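You operate a simulated robot arm through the tools that you are given. There is no shell and no other tool.

The job below is to be done with a simulated robot arm. You get a single attempt, and the scene is never put back.

Task
Dock the blue cart and move the seals carton onto the dock deck.
Fine: brake off, roll it slowly, hands out of the gap; latch held and brake on before you unload. Set down upright: what you pick out.

It is judged by the outcome, as a careful person would: the job done as asked, and still so three seconds after it is handed in. It fails if anything else is knocked over, pushed out of place, dropped, spilled or broken. A push-on lid holds only when it is set on centred and level and pressed home; a screw cap is set on level and turned clockwise until tight.

Robot
A 7-joint arm with a two-finger parallel gripper, fixed in place. Base frame: the origin is on the floor under the middle of its stand, x ahead of it, y to its left, z up. Readings come in cm, degrees, newtons and seconds.
It reaches about 137.2 cm from its shoulder. Its first joint turns from -149.0 to 149.0 degrees. Payload 3.43 kg.
Tool frame: the origin (TCP) lies between the finger pads and is the grasp point; the fingertips stand 3 cm ahead of it; z points along the fingers, y is the line along which they close. Largest opening 9.4 cm; finger width 2.8, thickness 1; the body of the gripper, 5 by 9.6 cm, starts 5.5 cm behind the TCP.
Orientation is that of the tool frame in the base frame, as a unit quaternion [x, y, z, w]. With the fingers straight down and closing along the base's y, the tool's x points along the base's -x, its y along +y and its z along -z.

Tools
- The arm moves only by the tool drive_tool. Its argument "rows" is a list of rows, each a list of 6 numbers: the shift along the tool's x, y, z in mm, then the turn, a rotation vector about the tool's x, y, z in degrees. In form: [[dx, dy, dz, rx, ry, rz], ...]. A call has 1 to 20 rows; each row is the pose to reach, as a shift and turn from the pose commanded when the call began, along the tool's axes at that moment. "jaw" is the closure in counts, from 0 (fully open) to 255 (shut), set as the call begins (left out, the last holds). Rows are played at 5 a second. More than 5 cm and 8.6 degrees between two rows, or a gripper value outside its range, and nothing of the call is played. Where a pose cannot be reached the arm comes as near as it can. A force on the tool above 70 N (or 10 N above the force at the start of the call, whichever is more), or a blocked arm, ends the call early, and 0.2 s more pass. Each finger travels about 4.5 cm/s and halts on what it meets, pressing with about 20 N; the grip force reading is that of the motor and also rises with nothing between the fingers. The clock runs only during rows and for 0.2 s after the last one: add rows that repeat a pose to give the fingers time. It gives the time, the measured TCP pose, the force on the tool (base axes), the opening and the grip force at its end, in the units of the frame above (readings bear some noise), with the torque about the TCP (base axes, N m) and any sound that the robot's microphone picked up, and new pictures: "show" is both (left out), scene, wrist or none.
- Cameras (640 x 400 px; columns grow to the right, rows downward): "scene" is fixed at [4.85, -50.03, 119.65]; the picture's right is [-0.45, -0.89, 0.00], its down [-0.54, 0.28, -0.79] and it looks along [0.71, -0.36, -0.61] (base axes); focal length 243 px, centre (320, 200). "wrist" rides on the gripper at [7.6, 1.4, -10.2] in the tool frame; the picture's right is [-0.18, 0.98, 0.00], its down [-0.75, -0.14, -0.64] and it looks along [-0.63, -0.12, 0.77] (tool axes); focal length 243 px, centre (320, 200). There is no depth. A picture from a camera that has moved, and an enlarged one, comes with that camera's place and axes in the base frame and with its lens.
- close_up(camera, box): a new picture of the part [left, top, right, bottom] of that camera's present view, enlarged. It takes no simulated time.
- hand_in(): hands the job in; it is judged then, once.

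Nothing tells you positions but the pictures and the camera data. Unless the task says otherwise, let go and move clear before handing in.

The tools are called after "Emit:" by a JSON object that holds its "op" and its "data". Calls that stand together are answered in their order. drive_tool: Moves the arm, as the interface text tells. Its arguments: {"type":"object","properties":{"rows":{"type":"array"},"jaw":{"type":"number"},"show":{"type":"string","enum":["both","scene","wrist","none"]}},"required":["rows"]} The other tools are called the same way: close_up (camera, box) takes an enlarged picture of a part of a camera's view; hand_in () hands the job in.

At the start:

```text
t: 0.0
position: [52.87, -47.8, 104.08]
tcp_rot: [0.0, 1.0, 0.001, 0.0]
wrist_force: [0.3, 0.8, 0.4]
ft_torque: [-0.02, 0.02, -0.01]
grip_width: 9.38
grasp_force: 0.1
```

scene: 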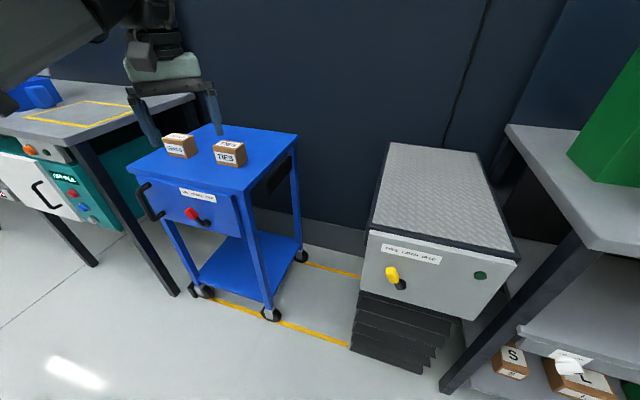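
wrist: 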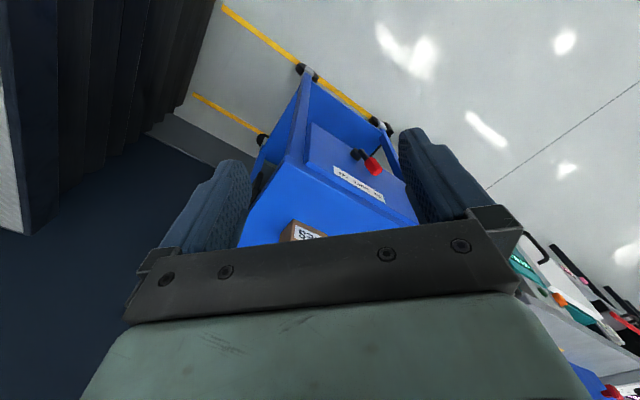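

I see a blue cart with two cartons on top, a red brake lever on its side panel, and a handle at its left end. A dock with a yellow latch lever stands to the right. I'll take enlarged pictures before moving anything.

Emit:
{"op": "close_up", "data": {"camera": "scene", "box": [120, 110, 320, 235]}}

Emit:
{"op": "close_up", "data": {"camera": "scene", "box": [340, 130, 540, 255]}}

Emit:
{"op": "close_up", "data": {"camera": "scene", "box": [120, 220, 460, 400]}}

Emit:
{"op": "close_up", "data": {"camera": "wrist", "box": [160, 0, 480, 250]}}

Emit:
{"op": "close_up", "data": {"camera": "scene", "box": [360, 225, 540, 385]}}

```text
3.20 times, centred on (220, 172) of scene
camera zoom: at [4.85, -50.03, 119.65], right [-0.45, -0.89, 0.0], down [-0.54, 0.28, -0.79], along [0.71, -0.36, -0.61], focal length 778 px, centre (640, 288)
```

zoom: 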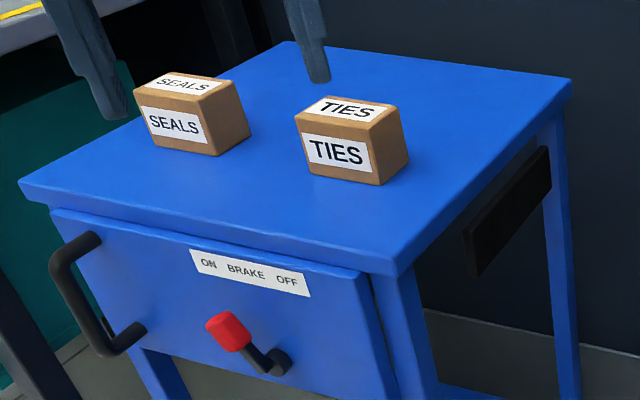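

```text
3.20 times, centred on (440, 192) of scene
camera zoom: at [4.85, -50.03, 119.65], right [-0.45, -0.89, 0.0], down [-0.54, 0.28, -0.79], along [0.71, -0.36, -0.61], focal length 778 px, centre (-64, 224)
```

zoom: 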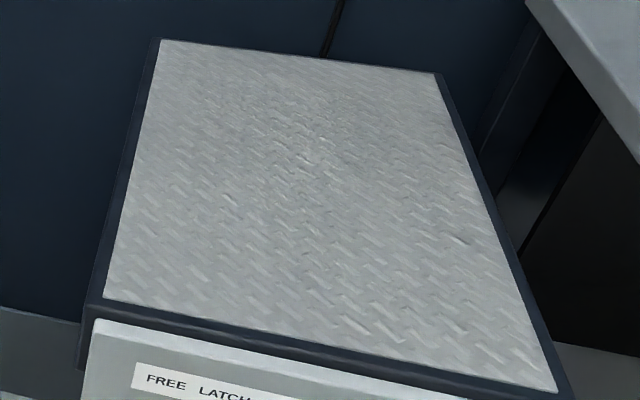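

```text
1.88 times, centred on (290, 310) of scene
camera zoom: at [4.85, -50.03, 119.65], right [-0.45, -0.89, 0.0], down [-0.54, 0.28, -0.79], along [0.71, -0.36, -0.61], focal length 458 px, centre (376, -7)
```

zoom: 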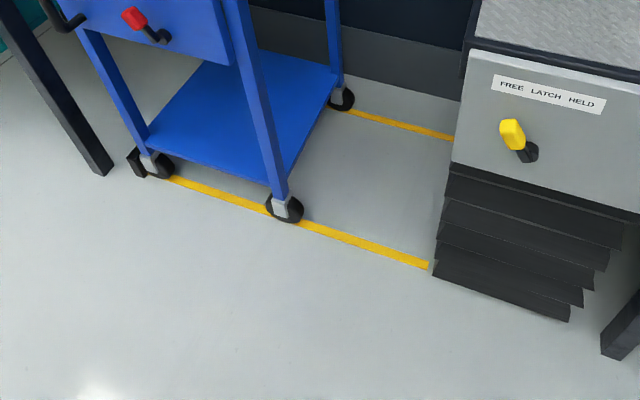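

```text
1.60 times, centred on (320, 125) of wrist
camera zoom: at [45.28, -46.26, 114.29], right [0.18, 0.98, 0.0], down [0.75, -0.14, 0.64], along [0.63, -0.12, -0.77], focal length 388 px, centre (320, 320)
```

zoom: 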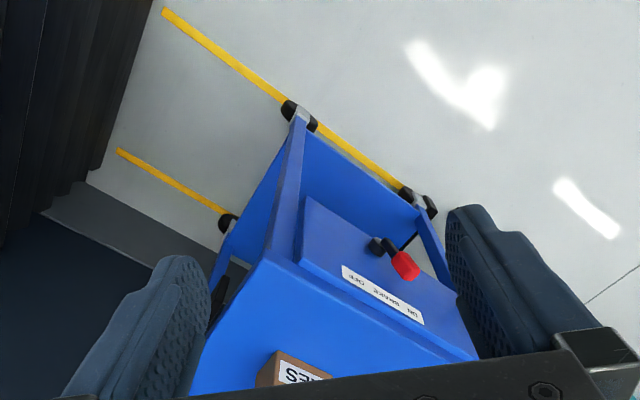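

```text
2.50 times, centred on (450, 305) of scene
camera zoom: at [4.85, -50.03, 119.65], right [-0.45, -0.89, 0.0], down [-0.54, 0.28, -0.79], along [0.71, -0.36, -0.61], focal length 608 px, centre (-5, -62)
```

zoom: 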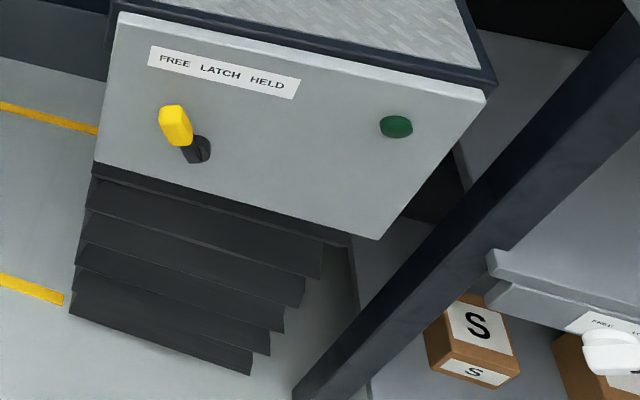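

The cart sits turned about 45° to my base, with the dock roughly 40 cm ahead of it. The brake lever looks to be ON and the latch FREE. I'll move the gripper in front of the cart panel, well clear of it, for a closer look at the brake lever and the handle.

Emit:
{"op": "drive_tool", "data": {"rows": [[-9, 19.8, 31.7, 1.47, -3.55, 3.55], [-18, 39.7, 63.3, 2.94, -7.1, 7.1], [-27, 59.5, 95, 4.41, -10.65, 10.65], [-36, 79.3, 126.7, 5.88, -14.2, 14.2], [-45, 99.2, 158.3, 7.35, -17.75, 17.75], [-54, 119, 190, 8.82, -21.3, 21.3], [-63, 138.8, 221.7, 10.3, -24.85, 24.85], [-72, 158.7, 253.3, 11.77, -28.4, 28.4], [-81, 178.5, 285, 13.24, -31.95, 31.95], [-90, 198.3, 316.7, 14.7, -35.5, 35.5], [-99, 218.2, 348.3, 16.18, -39.05, 39.05], [-108, 238, 380, 17.65, -42.6, 42.6]], "show": "both"}}

```text
t: 2.6
position: [63.88, -23.86, 66.1]
tcp_rot: [0.353, 0.854, -0.146, 0.354]
wrist_force: [0.0, -0.4, -0.3]
ft_torque: [-0.01, 0.01, 0.01]
grip_width: 9.41
grasp_force: 0.1
camera wrist: at [55.87, -13.79, 67.95], right [0.79, 0.6, 0.13], down [-0.04, -0.15, 0.99], along [0.62, -0.78, -0.09], focal length 243 px, centre (320, 200)
```

scene: 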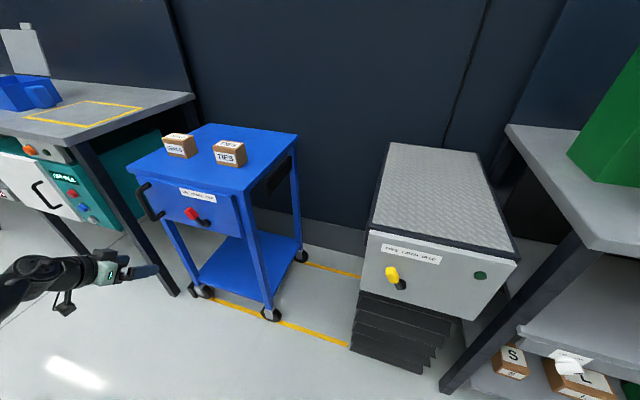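
wrist: 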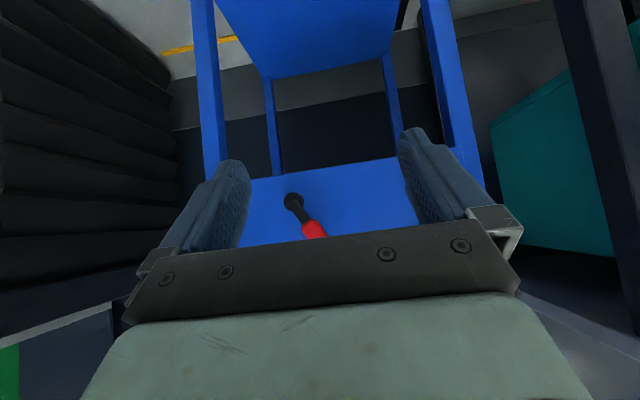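

The tool went where I expected. The gripper body hides the lower part of the wrist view, so I'll raise the tool to see the panel, lever and handle.

Emit:
{"op": "drive_tool", "data": {"rows": [[-26, 15, -26, 0, 0, 0], [-53, 30, -53, 0, 0, 0], [-79, 45, -79, 0, 0, 0], [-106, 60, -106, 0, 0, 0], [-120, 60, -120, 0, 0, 0]], "show": "both"}}

Emit:
{"op": "close_up", "data": {"camera": "wrist", "box": [200, 60, 440, 210]}}

Emit:
{"op": "close_up", "data": {"camera": "scene", "box": [0, 100, 240, 250]}}

```text
t: 3.8
position: [67.77, -19.72, 83.27]
tcp_rot: [0.353, 0.854, -0.147, 0.354]
wrist_force: [0.1, 0.2, -0.6]
ft_torque: [0.01, -0.02, 0.01]
grip_width: 9.4
grasp_force: 0.1
camera wrist: at [59.78, -9.68, 85.29], right [0.79, 0.6, 0.13], down [-0.04, -0.16, 0.99], along [0.62, -0.78, -0.1], focal length 243 px, centre (320, 200)
```

scene: 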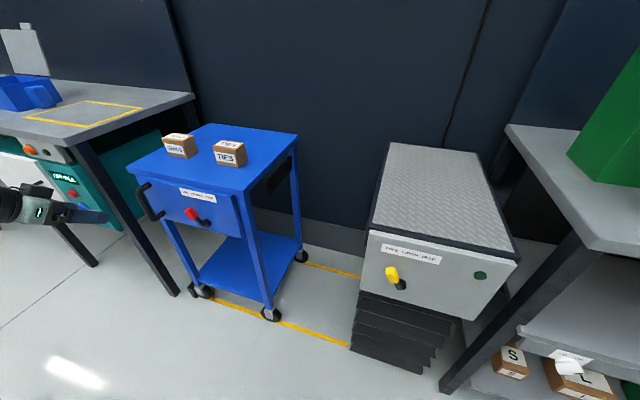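
wrist: 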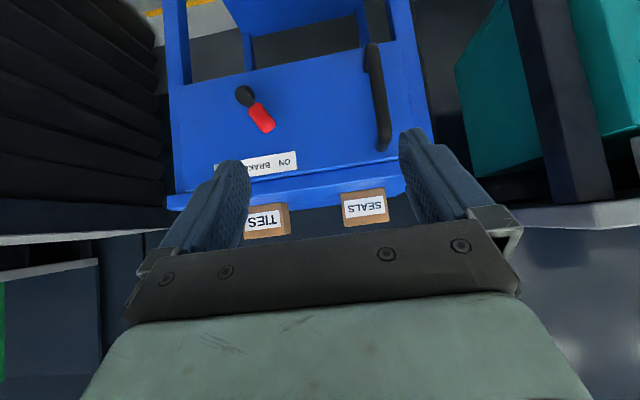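

```text
2.67 times, centred on (320, 135) of wrist
camera zoom: at [59.78, -9.68, 85.29], right [0.79, 0.6, 0.13], down [-0.04, -0.16, 0.99], along [0.62, -0.78, -0.1], focal length 647 px, centre (320, 373)
```

zoom: 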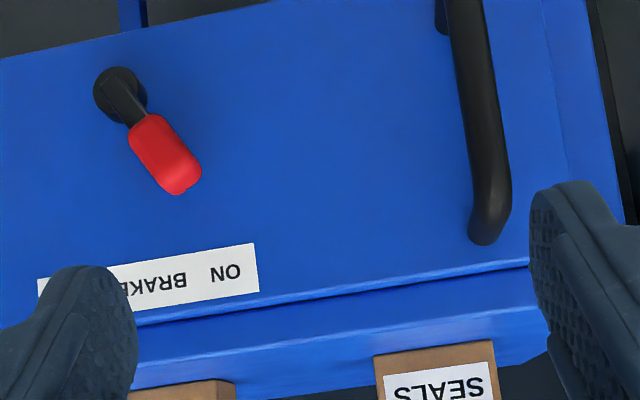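

```text
2.67 times, centred on (120, 175) of scene
camera zoom: at [4.85, -50.03, 119.65], right [-0.45, -0.89, 0.0], down [-0.54, 0.28, -0.79], along [0.71, -0.36, -0.61], focal length 648 px, centre (853, 267)
```

zoom: 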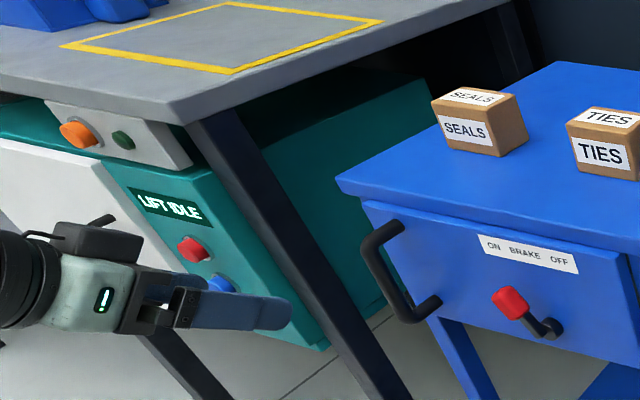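

From two views I put the cart top at z≈80 cm and the panel at about 83 cm out along my 45° axis. The lever pivot is near z 65, with its knob up-left on ON, and the vertical handle bar is near the panel's left end. I'll shut the fingers and stop short of a spot just left of the knob to check alignment.

Emit:
{"op": "drive_tool", "data": {"rows": [[-9, -9, 25, 0, 0, 0], [-18, -18, 50, 0, 0, 0], [-27, -27, 75, 0, 0, 0], [-35, -35, 100, 0, 0, 0], [-35, -35, 120, 0, 0, 0], [-35, -35, 120, 0, 0, 0]], "jaw": 255, "show": "both"}}

Emit:
{"op": "close_up", "data": {"camera": "wrist", "box": [160, 20, 480, 220]}}

Emit:
{"op": "close_up", "data": {"camera": "scene", "box": [80, 110, 320, 260]}}

```text
t: 5.2
position: [73.24, -30.1, 76.98]
tcp_rot: [0.353, 0.854, -0.146, 0.353]
wrist_force: [0.0, 0.6, 0.1]
ft_torque: [0.0, -0.05, -0.03]
grip_width: 0.0
grasp_force: 20.0
camera wrist: at [65.27, -20.07, 78.96], right [0.79, 0.6, 0.13], down [-0.04, -0.16, 0.99], along [0.62, -0.78, -0.1], focal length 243 px, centre (320, 200)
```

scene: 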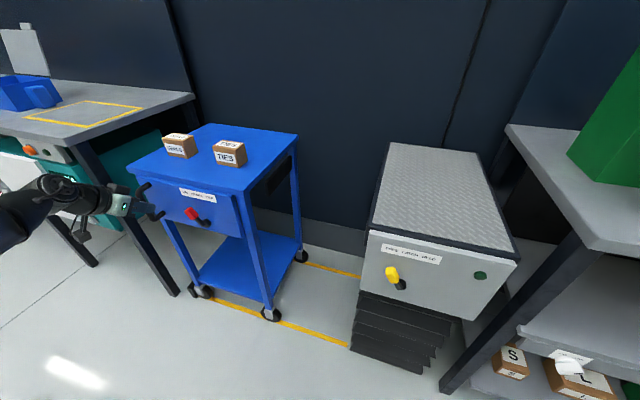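
wrist: 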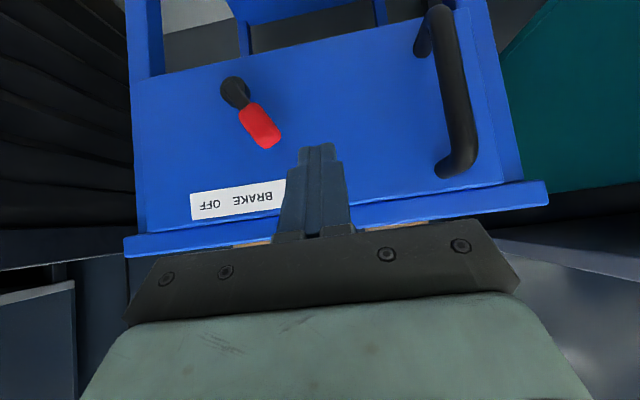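

```text
2.00 times, centred on (320, 120) of wrist
camera zoom: at [65.27, -20.07, 78.96], right [0.79, 0.6, 0.13], down [-0.04, -0.16, 0.99], along [0.62, -0.78, -0.1], focal length 485 px, centre (320, 360)
```

zoom: 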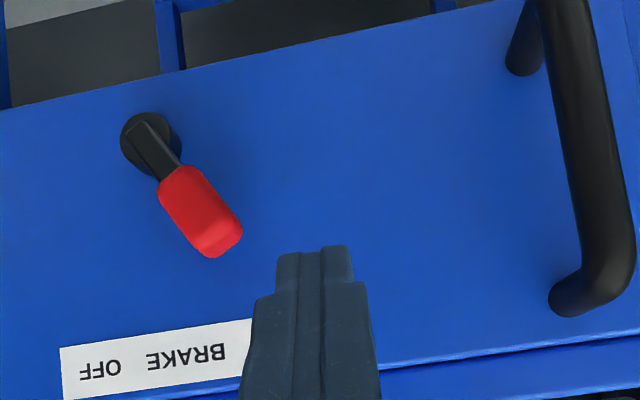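

```text
2.67 times, centred on (200, 185) of scene
camera zoom: at [4.85, -50.03, 119.65], right [-0.45, -0.89, 0.0], down [-0.54, 0.28, -0.79], along [0.71, -0.36, -0.61], focal length 648 px, centre (640, 240)
```

zoom: 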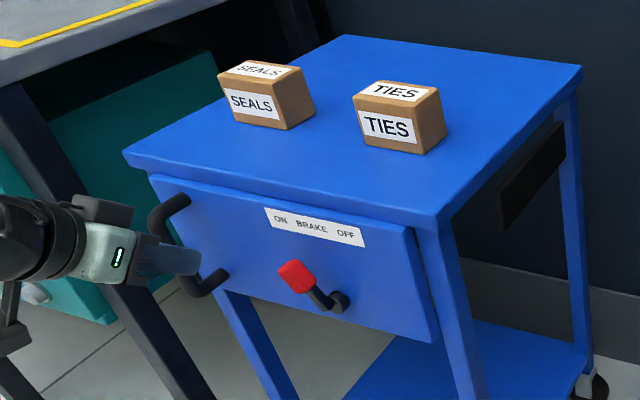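

Both views agree: knob centre at about z 69.4, 5.6 cm to the right of the closed fingers, and my tip projection matches the picture. I'll go in next to the knob on its left side without touching it.

Emit:
{"op": "drive_tool", "data": {"rows": [[-1, 0, 20, 0, 0, 0], [-2, 0, 40, 0, 0, 0], [-3, 0, 60, 0, 0, 0], [-4, 0, 75, 0, 0, 0], [-4, 0, 87, 0, 0, 0]], "show": "both"}}

Emit:
{"op": "close_up", "data": {"camera": "wrist", "box": [160, 20, 480, 220]}}

Emit:
{"op": "close_up", "data": {"camera": "scene", "box": [80, 110, 320, 260]}}

```text
t: 6.4
position: [77.86, -34.42, 71.19]
tcp_rot: [0.354, 0.854, -0.146, 0.354]
wrist_force: [-0.9, 0.5, 0.5]
ft_torque: [-0.01, -0.01, 0.02]
grip_width: 0.0
grasp_force: 20.2
camera wrist: at [69.85, -24.51, 73.05], right [0.79, 0.6, 0.13], down [-0.04, -0.16, 0.99], along [0.62, -0.78, -0.1], focal length 243 px, centre (320, 200)
```

scene: 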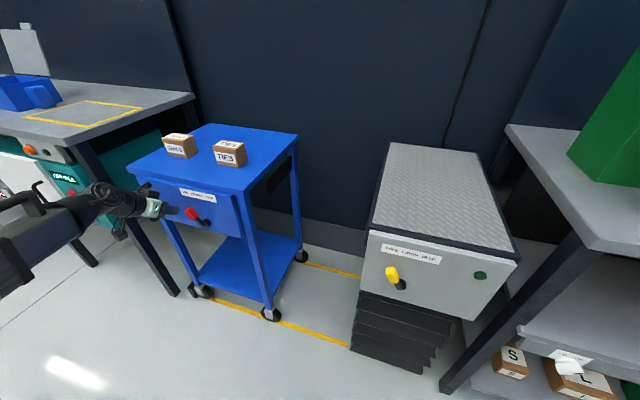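
wrist: 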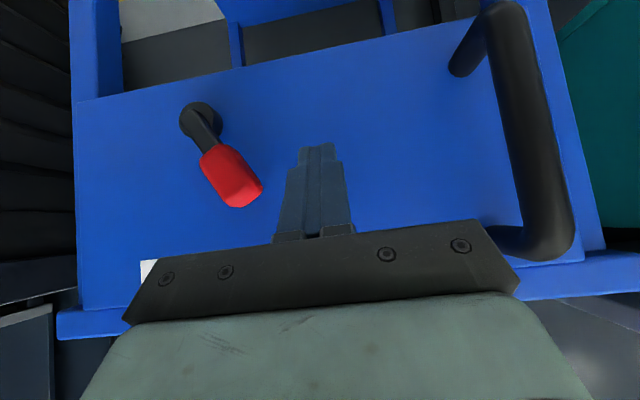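

```text
2.00 times, centred on (320, 120) of wrist
camera zoom: at [69.85, -24.51, 73.05], right [0.79, 0.6, 0.13], down [-0.04, -0.16, 0.99], along [0.62, -0.78, -0.1], focal length 485 px, centre (320, 360)
```

zoom: 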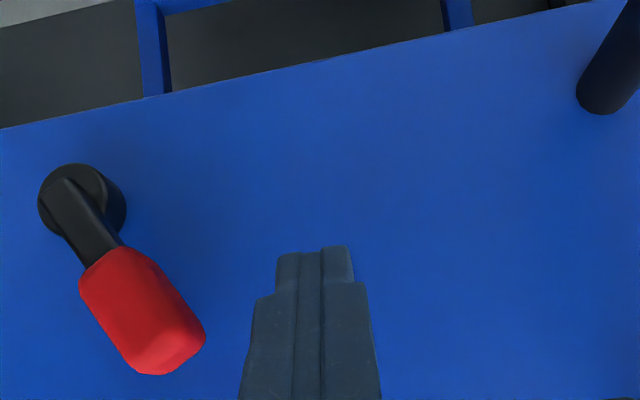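

```text
2.67 times, centred on (200, 185) of scene
camera zoom: at [4.85, -50.03, 119.65], right [-0.45, -0.89, 0.0], down [-0.54, 0.28, -0.79], along [0.71, -0.36, -0.61], focal length 648 px, centre (640, 240)
```

zoom: 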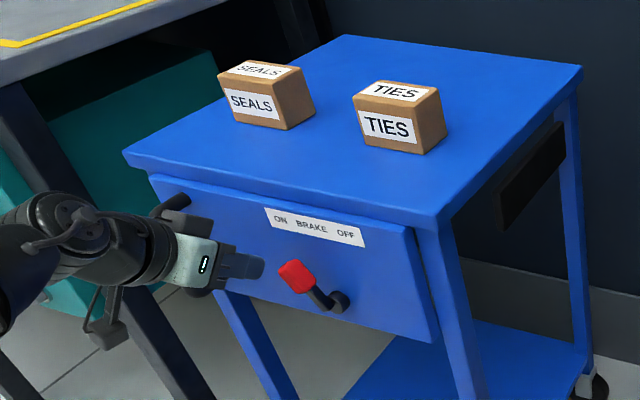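

The fingers are level with the knob and about 3 cm to its left. I'll push the knob slowly toward OFF, stopping a little short to check.

Emit:
{"op": "drive_tool", "data": {"rows": [[0, -7, 0, 0, 0, 0], [0, -14, 0, 0, 0, 0], [0, -21, 0, 0, 0, 0], [0, -27, 0, 0, 0, 0], [0, -33, 0, 0, 0, 0], [0, -39, 0, 0, 0, 0], [0, -45, 0, 0, 0, 0], [0, -51, 0, 0, 0, 0], [0, -57, 0, 0, 0, 0], [0, -63, 0, 0, 0, 0], [0, -69, 0, 0, 0, 0], [0, -75, 0, 0, 0, 0], [0, -81, 0, 0, 0, 0]], "show": "both"}}

Emit:
{"op": "close_up", "data": {"camera": "wrist", "box": [160, 20, 480, 220]}}

Emit:
{"op": "close_up", "data": {"camera": "scene", "box": [80, 110, 320, 260]}}

```text
t: 9.2
position: [72.19, -40.25, 71.13]
tcp_rot: [0.353, 0.853, -0.146, 0.354]
wrist_force: [0.4, -0.4, -0.2]
ft_torque: [0.02, 0.01, 0.02]
grip_width: 0.0
grasp_force: 20.0
camera wrist: at [64.13, -30.17, 72.99], right [0.79, 0.6, 0.13], down [-0.04, -0.16, 0.99], along [0.62, -0.78, -0.1], focal length 243 px, centre (320, 200)
```

scene: 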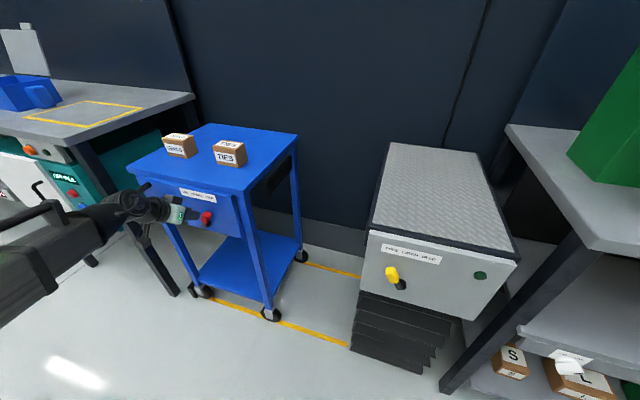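
wrist: 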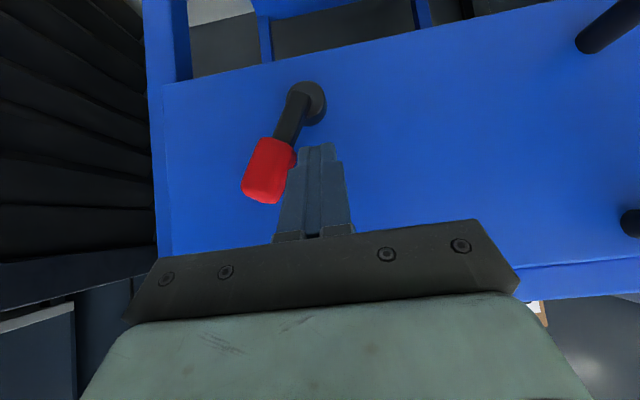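

```text
2.00 times, centred on (320, 120) of wrist
camera zoom: at [64.13, -30.17, 72.99], right [0.79, 0.6, 0.13], down [-0.04, -0.16, 0.99], along [0.62, -0.78, -0.1], focal length 485 px, centre (320, 360)
```

zoom: 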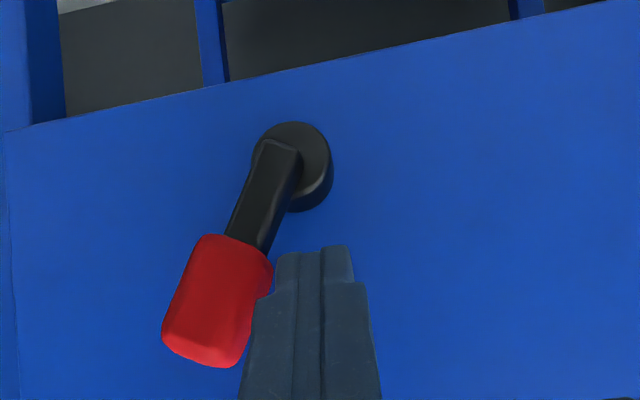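

```text
2.67 times, centred on (200, 185) of scene
camera zoom: at [4.85, -50.03, 119.65], right [-0.45, -0.89, 0.0], down [-0.54, 0.28, -0.79], along [0.71, -0.36, -0.61], focal length 648 px, centre (640, 240)
```

zoom: 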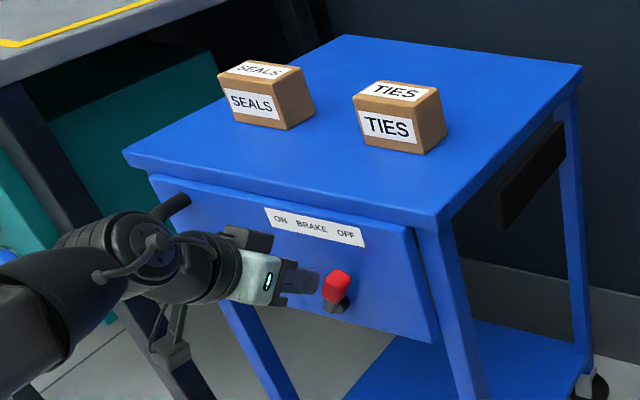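

The lever has swung over, and the knob now sits about as far right of the pivot as it was left before, which suggests OFF. I'll nudge a few millimetres further to be sure it is against its stop.

Emit:
{"op": "drive_tool", "data": {"rows": [[0, -3, 0, 0, 0, 0], [0, -6, 0, 0, 0, 0], [0, -9, 0, 0, 0, 0], [0, -12, 0, 0, 0, 0]], "show": "both"}}

Emit:
{"op": "close_up", "data": {"camera": "wrist", "box": [160, 20, 480, 220]}}

Emit:
{"op": "close_up", "data": {"camera": "scene", "box": [80, 110, 320, 260]}}

```text
t: 10.2
position: [71.37, -41.09, 71.14]
tcp_rot: [0.353, 0.854, -0.146, 0.354]
wrist_force: [3.4, 4.7, 1.6]
ft_torque: [0.1, -0.09, 0.05]
grip_width: 0.0
grasp_force: 20.1
camera wrist: at [63.3, -31.04, 72.98], right [0.79, 0.6, 0.13], down [-0.04, -0.15, 0.99], along [0.62, -0.78, -0.1], focal length 243 px, centre (320, 200)
```

scene: 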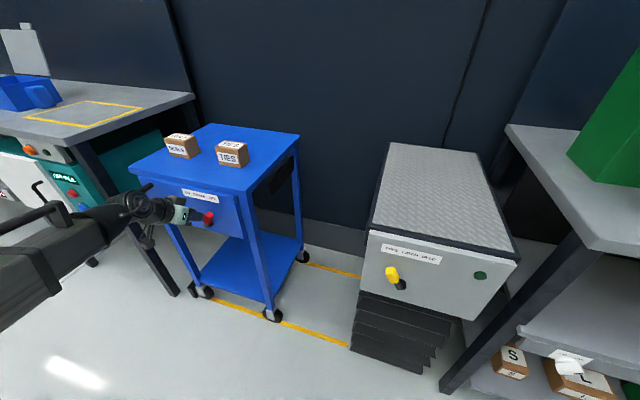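
wrist: 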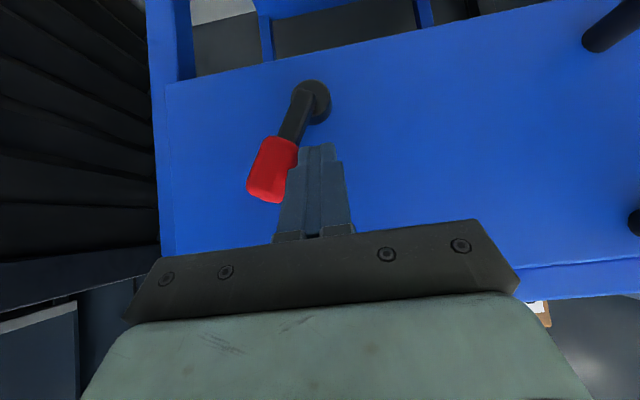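

```text
2.00 times, centred on (320, 120) of wrist
camera zoom: at [63.3, -31.04, 72.98], right [0.79, 0.6, 0.13], down [-0.04, -0.15, 0.99], along [0.62, -0.78, -0.1], focal length 485 px, centre (320, 360)
```

zoom: 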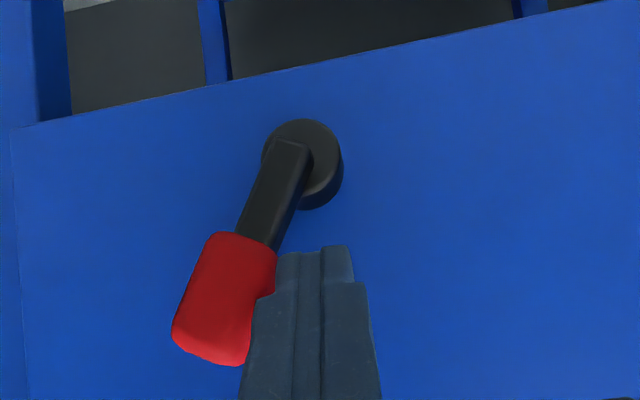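

```text
2.67 times, centred on (200, 185) of scene
camera zoom: at [4.85, -50.03, 119.65], right [-0.45, -0.89, 0.0], down [-0.54, 0.28, -0.79], along [0.71, -0.36, -0.61], focal length 648 px, centre (640, 240)
```

zoom: 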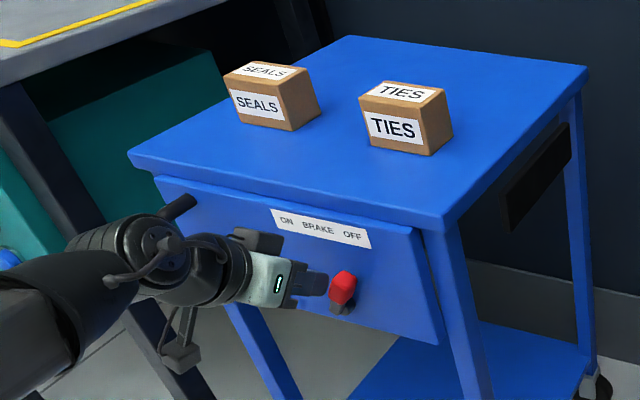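

The last nudge moved the whole cart about 1 cm at roughly 5 N, so the lever is on its OFF stop and the brake is off. I'll back straight out, shift left to the handle bar, open the jaws there and take a look.

Emit:
{"op": "drive_tool", "data": {"rows": [[0, 3, 0, 0, 0, 0], [0, 4, -30, 0, 0, 0], [0, 4, -60, 0, 0, 0], [0, 6, -95, 0, 0, 0], [0, 45, -110, 0, 0, 0], [0, 90, -110, 0, 0, 0], [0, 135, -110, 0, 0, 0], [0, 170, -110, 0, 0, 0], [0, 183, -110, 0, 0, 0]], "show": "none"}}

Emit:
{"op": "drive_tool", "data": {"rows": [[0, 0, 0, 0, 0, 0], [0, 0, 0, 0, 0, 0], [0, 0, 0, 0, 0, 0], [0, 0, 0, 0, 0, 0], [0, 0, 0, 0, 0, 0], [0, 0, 0, 0, 0, 0]], "jaw": 0, "show": "both"}}

Emit:
{"op": "close_up", "data": {"camera": "wrist", "box": [160, 20, 480, 220]}}

Emit:
{"op": "close_up", "data": {"camera": "scene", "box": [80, 110, 320, 260]}}

```text
t: 12.2
position: [78.62, -22.76, 78.95]
tcp_rot: [0.354, 0.854, -0.146, 0.353]
wrist_force: [-0.7, -0.1, 0.0]
ft_torque: [-0.01, 0.0, 0.01]
grip_width: 0.0
grasp_force: 20.2
```

```text
t: 13.6
position: [78.7, -22.57, 78.89]
tcp_rot: [0.354, 0.853, -0.147, 0.354]
wrist_force: [0.0, 0.3, -0.1]
ft_torque: [0.03, 0.03, 0.0]
grip_width: 9.39
grasp_force: 0.2
camera wrist: at [70.68, -12.61, 80.79], right [0.79, 0.6, 0.13], down [-0.04, -0.16, 0.99], along [0.62, -0.78, -0.1], focal length 243 px, centre (320, 200)
```

scene: 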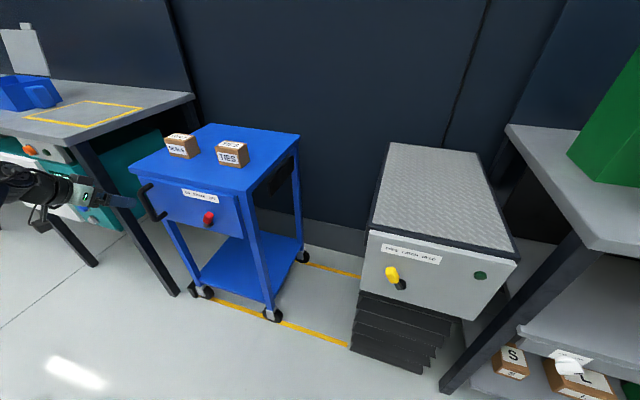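
wrist: 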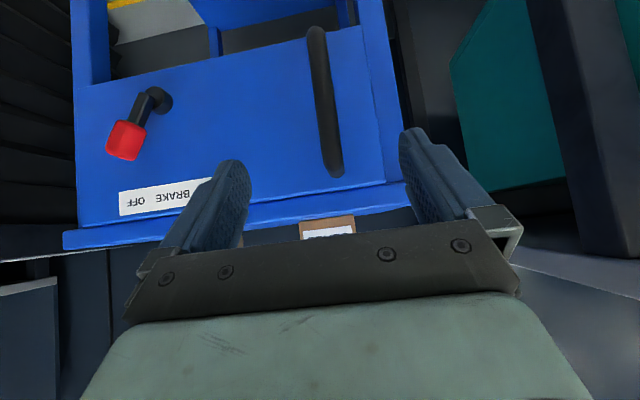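

```text
2.00 times, centred on (320, 120) of wrist
camera zoom: at [70.68, -12.61, 80.79], right [0.79, 0.6, 0.13], down [-0.04, -0.16, 0.99], along [0.62, -0.78, -0.1], focal length 485 px, centre (320, 360)
```

zoom: 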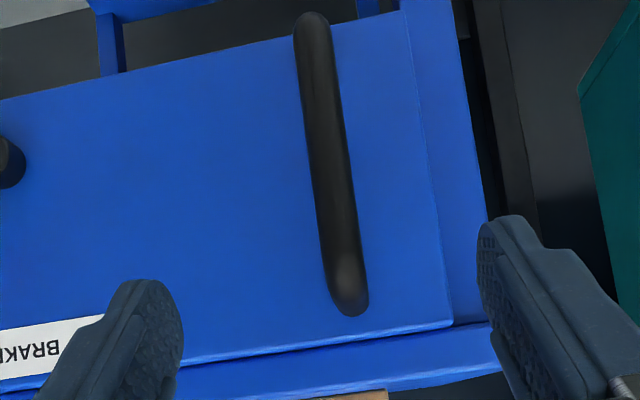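

```text
2.67 times, centred on (200, 185) of scene
camera zoom: at [4.85, -50.03, 119.65], right [-0.45, -0.89, 0.0], down [-0.54, 0.28, -0.79], along [0.71, -0.36, -0.61], focal length 648 px, centre (640, 240)
```

zoom: 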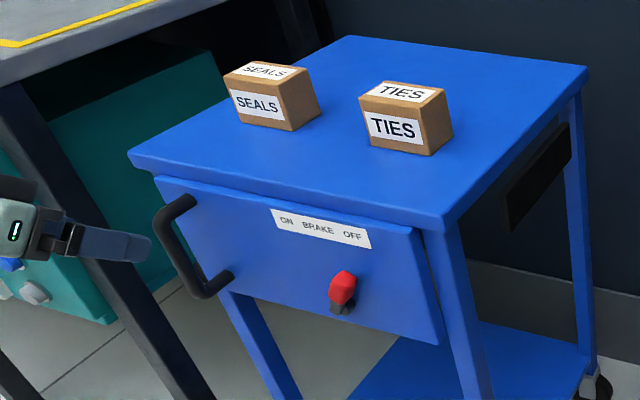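

The lever clearly points to OFF. The handle bar lies almost in line with the open jaws, at about z 70, so I'll slide the jaws around it.

Emit:
{"op": "drive_tool", "data": {"rows": [[3, 2, 25, 0, 0, 0], [6, 4, 50, 0, 0, 0], [8, 4, 75, 0, 0, 0], [10, 4, 95, 0, 0, 0], [10, 4, 109, 0, 0, 0], [10, 4, 109, 0, 0, 0]], "show": "both"}}

Emit:
{"op": "close_up", "data": {"camera": "wrist", "box": [160, 20, 480, 220]}}

Emit:
{"op": "close_up", "data": {"camera": "scene", "box": [60, 110, 300, 260]}}

```text
t: 15.0
position: [84.02, -27.31, 70.66]
tcp_rot: [0.354, 0.853, -0.147, 0.353]
wrist_force: [-0.3, -0.2, -0.9]
ft_torque: [-0.02, 0.0, -0.01]
grip_width: 9.4
grasp_force: 0.0
camera wrist: at [75.95, -17.28, 72.54], right [0.79, 0.6, 0.13], down [-0.04, -0.16, 0.99], along [0.62, -0.78, -0.1], focal length 243 px, centre (320, 200)
```

scene: 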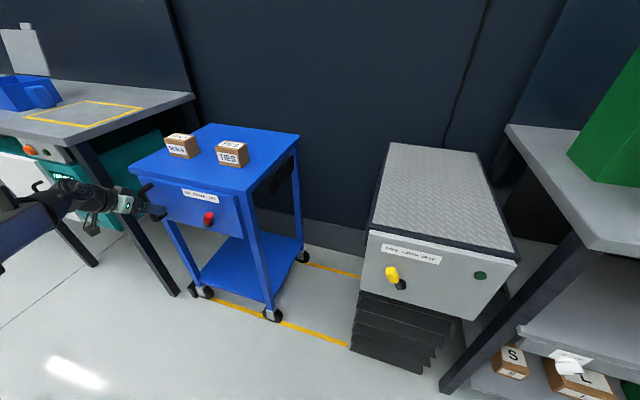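
wrist: 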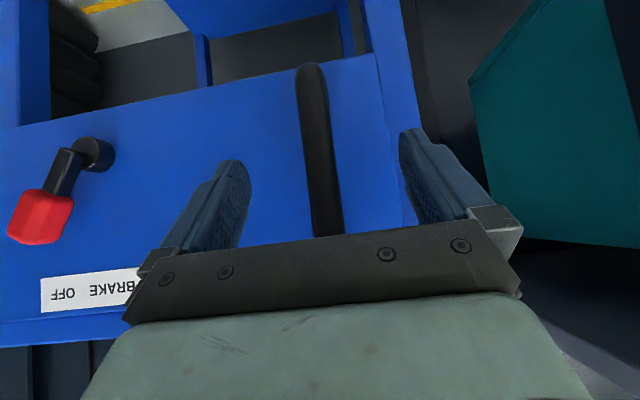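

```text
2.00 times, centred on (320, 120) of wrist
camera zoom: at [75.95, -17.28, 72.54], right [0.79, 0.6, 0.13], down [-0.04, -0.16, 0.99], along [0.62, -0.78, -0.1], focal length 485 px, centre (320, 360)
```

zoom: 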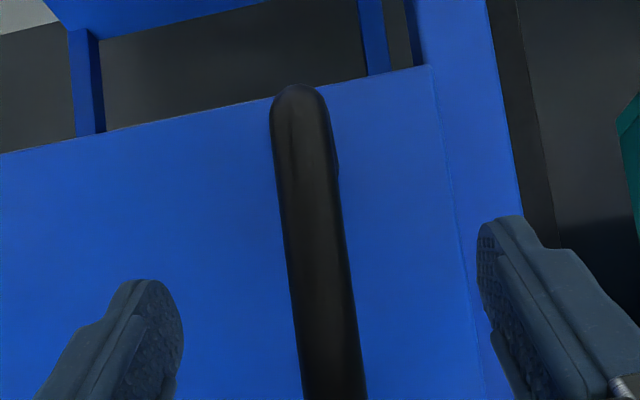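

```text
2.67 times, centred on (180, 185) of scene
camera zoom: at [4.85, -50.03, 119.65], right [-0.45, -0.89, 0.0], down [-0.54, 0.28, -0.79], along [0.71, -0.36, -0.61], focal length 648 px, centre (693, 240)
```

zoom: 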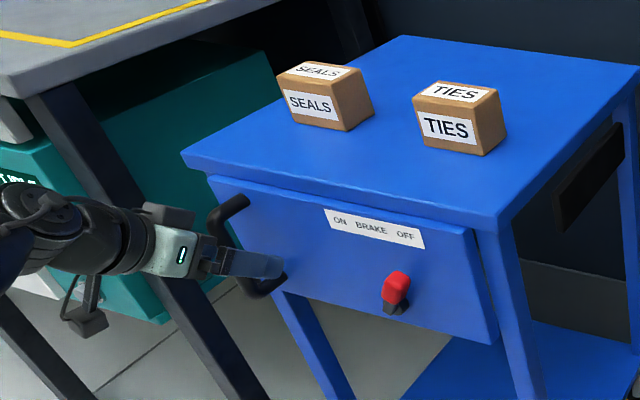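

The bar is between the pads and clear of the panel. I'll close on it.

Emit:
{"op": "drive_tool", "data": {"rows": [[0, 0, 0, 0, 0, 0], [0, 0, 0, 0, 0, 0], [0, 0, 0, 0, 0, 0], [0, 0, 0, 0, 0, 0], [0, 0, 0, 0, 0, 0], [0, 0, 0, 0, 0, 0]], "jaw": 255, "show": "both"}}

Emit:
{"op": "close_up", "data": {"camera": "scene", "box": [240, 130, 440, 380]}}

```text
t: 16.4
position: [83.98, -27.31, 70.65]
tcp_rot: [0.353, 0.854, -0.146, 0.354]
wrist_force: [5.3, 6.9, -0.3]
ft_torque: [-0.11, -0.17, 0.18]
grip_width: 2.19
grasp_force: 45.4
camera wrist: at [75.98, -17.22, 72.56], right [0.79, 0.6, 0.13], down [-0.04, -0.16, 0.99], along [0.62, -0.78, -0.1], focal length 243 px, centre (320, 200)
```

scene: 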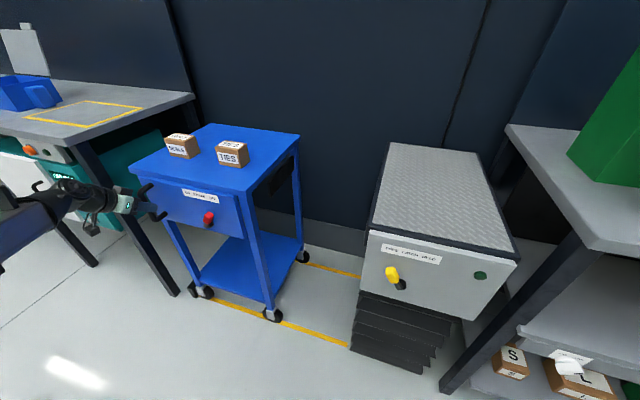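
wrist: 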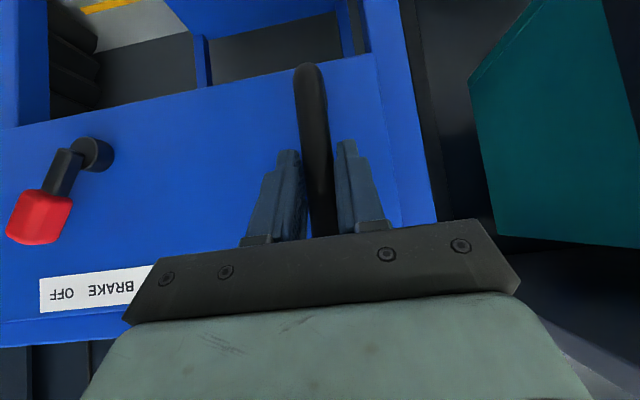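

```text
1.60 times, centred on (340, 255) of scene
camera zoom: at [4.85, -50.03, 119.65], right [-0.45, -0.89, 0.0], down [-0.54, 0.28, -0.79], along [0.71, -0.36, -0.61], focal length 389 px, centre (288, 112)
```

zoom: 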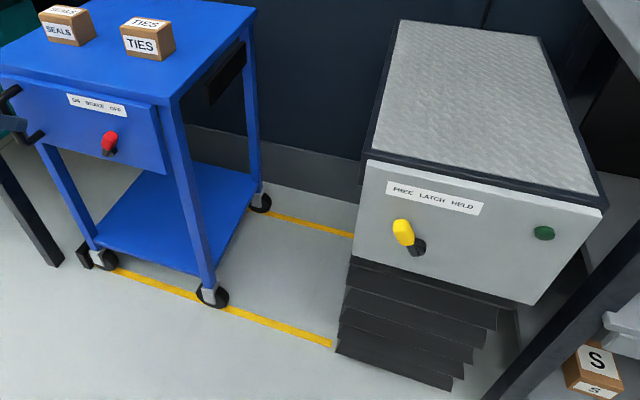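

The handle is gripped at 2.2 cm. The yellow floor lines run exactly along my travel axis, and the dock's near face is about 34 cm ahead of the cart. I'll roll the cart slowly for the first 13 cm with a soft start and stop.

Emit:
{"op": "drive_tool", "data": {"rows": [[0, -2, 0, 0, 0, 0], [0, -5, 0, 0, 0, 0], [0, -10, 0, 0, 0, 0], [0, -16, 0, 0, 0, 0], [0, -23, 0, 0, 0, 0], [0, -31, 0, 0, 0, 0], [0, -39, 0, 0, 0, 0], [0, -47, 0, 0, 0, 0], [0, -55, 0, 0, 0, 0], [0, -63, 0, 0, 0, 0], [0, -71, 0, 0, 0, 0], [0, -79, 0, 0, 0, 0], [0, -87, 0, 0, 0, 0], [0, -95, 0, 0, 0, 0], [0, -103, 0, 0, 0, 0], [0, -111, 0, 0, 0, 0], [0, -118, 0, 0, 0, 0], [0, -124, 0, 0, 0, 0], [0, -128, 0, 0, 0, 0], [0, -130, 0, 0, 0, 0]], "show": "both"}}

Emit:
{"op": "close_up", "data": {"camera": "scene", "box": [240, 130, 440, 380]}}

Emit:
{"op": "close_up", "data": {"camera": "scene", "box": [150, 110, 390, 260]}}

```text
t: 20.6
position: [74.86, -36.57, 70.57]
tcp_rot: [0.354, 0.853, -0.147, 0.354]
wrist_force: [8.4, 1.4, 20.8]
ft_torque: [0.03, 0.07, 0.03]
grip_width: 2.2
grasp_force: 45.1
camera wrist: at [66.77, -26.43, 72.4], right [0.79, 0.6, 0.13], down [-0.04, -0.16, 0.99], along [0.62, -0.78, -0.1], focal length 243 px, centre (320, 200)
```

scene: 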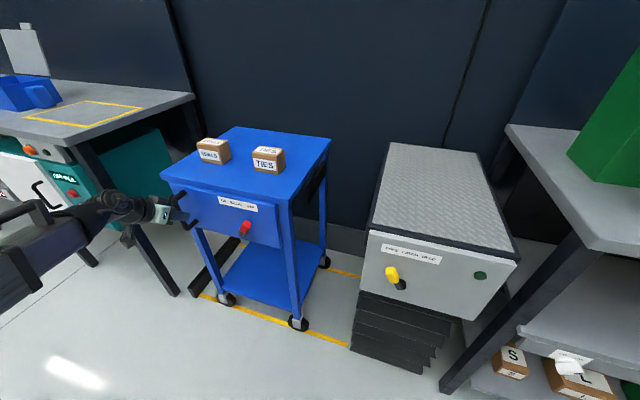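
wrist: 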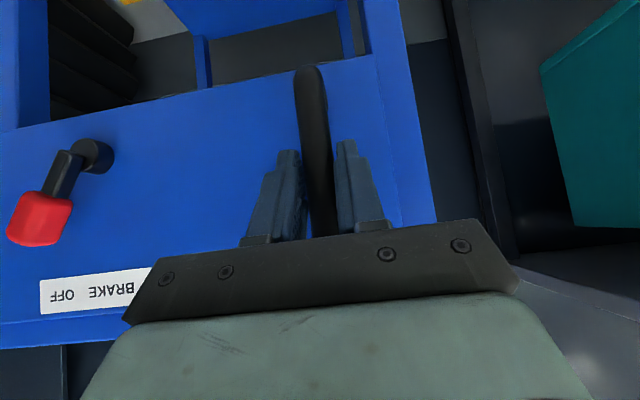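

```text
1.60 times, centred on (340, 255) of scene
camera zoom: at [4.85, -50.03, 119.65], right [-0.45, -0.89, 0.0], down [-0.54, 0.28, -0.79], along [0.71, -0.36, -0.61], focal length 389 px, centre (288, 112)
```

zoom: 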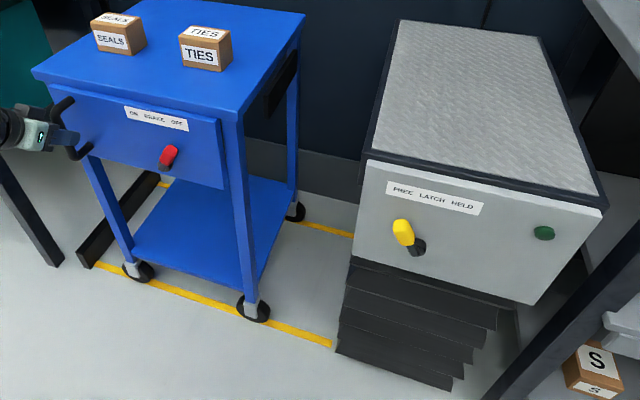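

```text
2.67 times, centred on (270, 185) of scene
camera zoom: at [4.85, -50.03, 119.65], right [-0.45, -0.89, 0.0], down [-0.54, 0.28, -0.79], along [0.71, -0.36, -0.61], focal length 648 px, centre (453, 240)
```

zoom: 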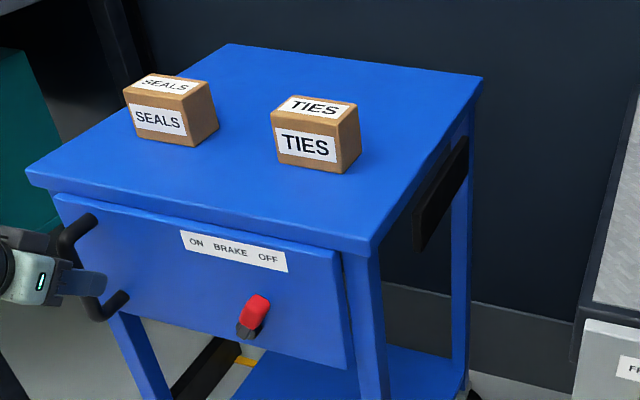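

The cart rolled 13 cm smoothly along the lines and both cartons stood still. I'm pressing down slightly on the handle, so I'll ease up 1.5 mm while rolling another 11 cm just as slowly.

Emit:
{"op": "drive_tool", "data": {"rows": [[-0.5, -1, -0.5, 0, 0, 0], [-1, -4, -1, 0, 0, 0], [-1, -8, -1, 0, 0, 0], [-1, -14, -1, 0, 0, 0], [-1, -20, -1, 0, 0, 0], [-1, -27, -1, 0, 0, 0], [-1, -34, -1, 0, 0, 0], [-1, -41, -1, 0, 0, 0], [-1, -48, -1, 0, 0, 0], [-1, -55, -1, 0, 0, 0], [-1, -62, -1, 0, 0, 0], [-1, -69, -1, 0, 0, 0], [-1, -76, -1, 0, 0, 0], [-1, -83, -1, 0, 0, 0], [-1, -90, -1, 0, 0, 0], [-1, -97, -1, 0, 0, 0], [-1, -103, -1, 0, 0, 0], [-1, -107, -1, 0, 0, 0], [-1, -109, -1, 0, 0, 0], [-1, -110, -1, 0, 0, 0]], "show": "both"}}

Emit:
{"op": "close_up", "data": {"camera": "scene", "box": [240, 130, 440, 380]}}

Emit:
{"op": "close_up", "data": {"camera": "scene", "box": [190, 110, 430, 260]}}

```text
t: 24.8
position: [66.9, -44.23, 70.65]
tcp_rot: [0.354, 0.854, -0.147, 0.352]
wrist_force: [-5.1, 15.0, -17.0]
ft_torque: [-0.02, 0.05, 0.09]
grip_width: 2.22
grasp_force: 45.6
camera wrist: at [59.01, -34.2, 72.45], right [0.79, 0.6, 0.13], down [-0.04, -0.16, 0.99], along [0.62, -0.78, -0.1], focal length 243 px, centre (320, 200)
```

scene: 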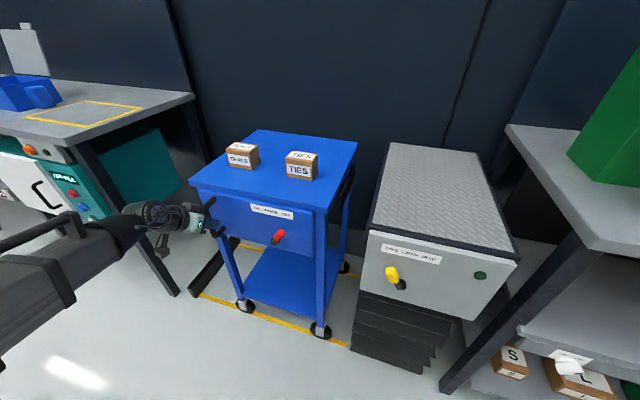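
wrist: 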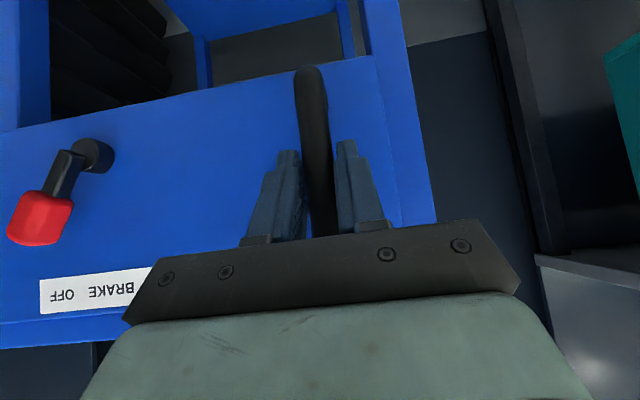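

```text
1.60 times, centred on (340, 255) of scene
camera zoom: at [4.85, -50.03, 119.65], right [-0.45, -0.89, 0.0], down [-0.54, 0.28, -0.79], along [0.71, -0.36, -0.61], focal length 389 px, centre (288, 112)
```

zoom: 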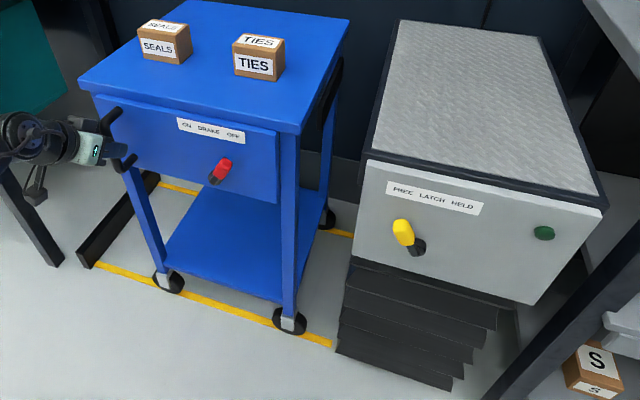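

```text
2.67 times, centred on (310, 185) of scene
camera zoom: at [4.85, -50.03, 119.65], right [-0.45, -0.89, 0.0], down [-0.54, 0.28, -0.79], along [0.71, -0.36, -0.61], focal length 648 px, centre (347, 240)
```

zoom: 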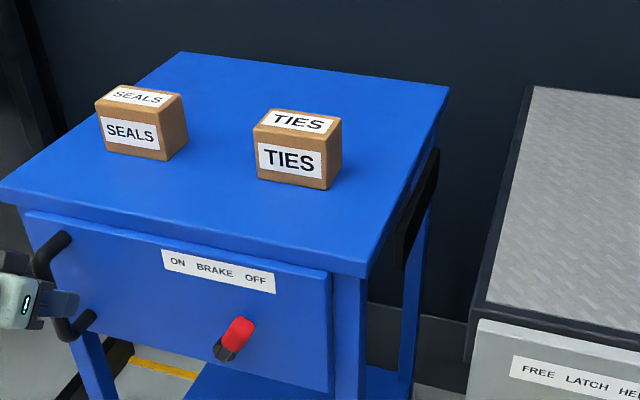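

About 10 cm remain before the dock face, and the cart and cartons are steady. I'll relax the grip offset a little and roll another 5.5 cm at about 1.5 cm/s.

Emit:
{"op": "drive_tool", "data": {"rows": [[0.4, -1, 0, 0, 0, 0], [0.7, -3, 0, 0, 0, 0], [0.7, -6, 0, 0, 0, 0], [0.7, -9, 0, 0, 0, 0], [0.7, -12, 0, 0, 0, 0], [0.7, -15, 0, 0, 0, 0], [0.7, -18, 0, 0, 0, 0], [0.7, -21, 0, 0, 0, 0], [0.7, -24, 0, 0, 0, 0], [0.7, -27, 0, 0, 0, 0], [0.7, -30, 0, 0, 0, 0], [0.7, -33, 0, 0, 0, 0], [0.7, -36, 0, 0, 0, 0], [0.7, -39, 0, 0, 0, 0], [0.7, -42, 0, 0, 0, 0], [0.7, -45, 0, 0, 0, 0], [0.7, -48, 0, 0, 0, 0], [0.7, -51, 0, 0, 0, 0], [0.7, -53, 0, 0, 0, 0], [0.7, -55, 0, 0, 0, 0]], "show": "scene"}}

Emit:
{"op": "close_up", "data": {"camera": "scene", "box": [240, 130, 440, 255]}}

Emit:
{"op": "close_up", "data": {"camera": "scene", "box": [280, 240, 440, 380]}}

```text
t: 29.0
position: [63.15, -48.29, 70.58]
tcp_rot: [0.353, 0.854, -0.147, 0.352]
wrist_force: [2.7, 4.3, -13.7]
ft_torque: [0.61, 0.7, 0.0]
grip_width: 2.21
grasp_force: 44.7
```

scene: 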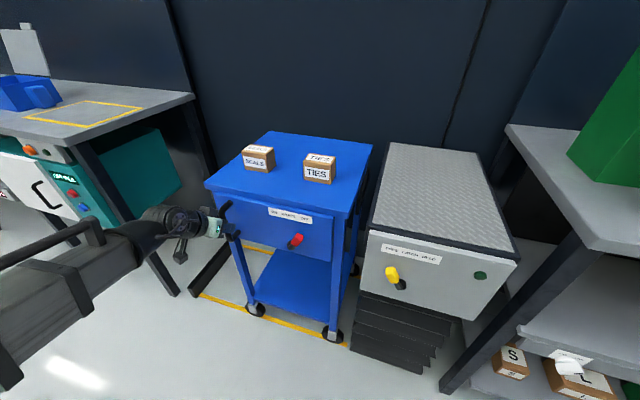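

```text
3.20 times, centred on (340, 192) of scene
camera zoom: at [4.85, -50.03, 119.65], right [-0.45, -0.89, 0.0], down [-0.54, 0.28, -0.79], along [0.71, -0.36, -0.61], focal length 778 px, centre (256, 224)
```

zoom: 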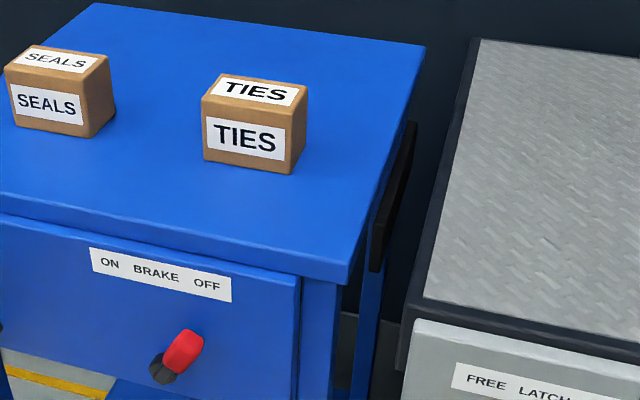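

```text
2.86 times, centred on (360, 310) of scene
camera zoom: at [4.85, -50.03, 119.65], right [-0.45, -0.89, 0.0], down [-0.54, 0.28, -0.79], along [0.71, -0.36, -0.61], focal length 694 px, centre (206, -114)
```

zoom: 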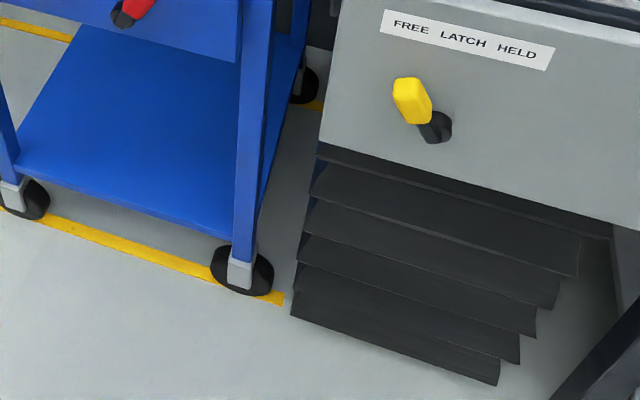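

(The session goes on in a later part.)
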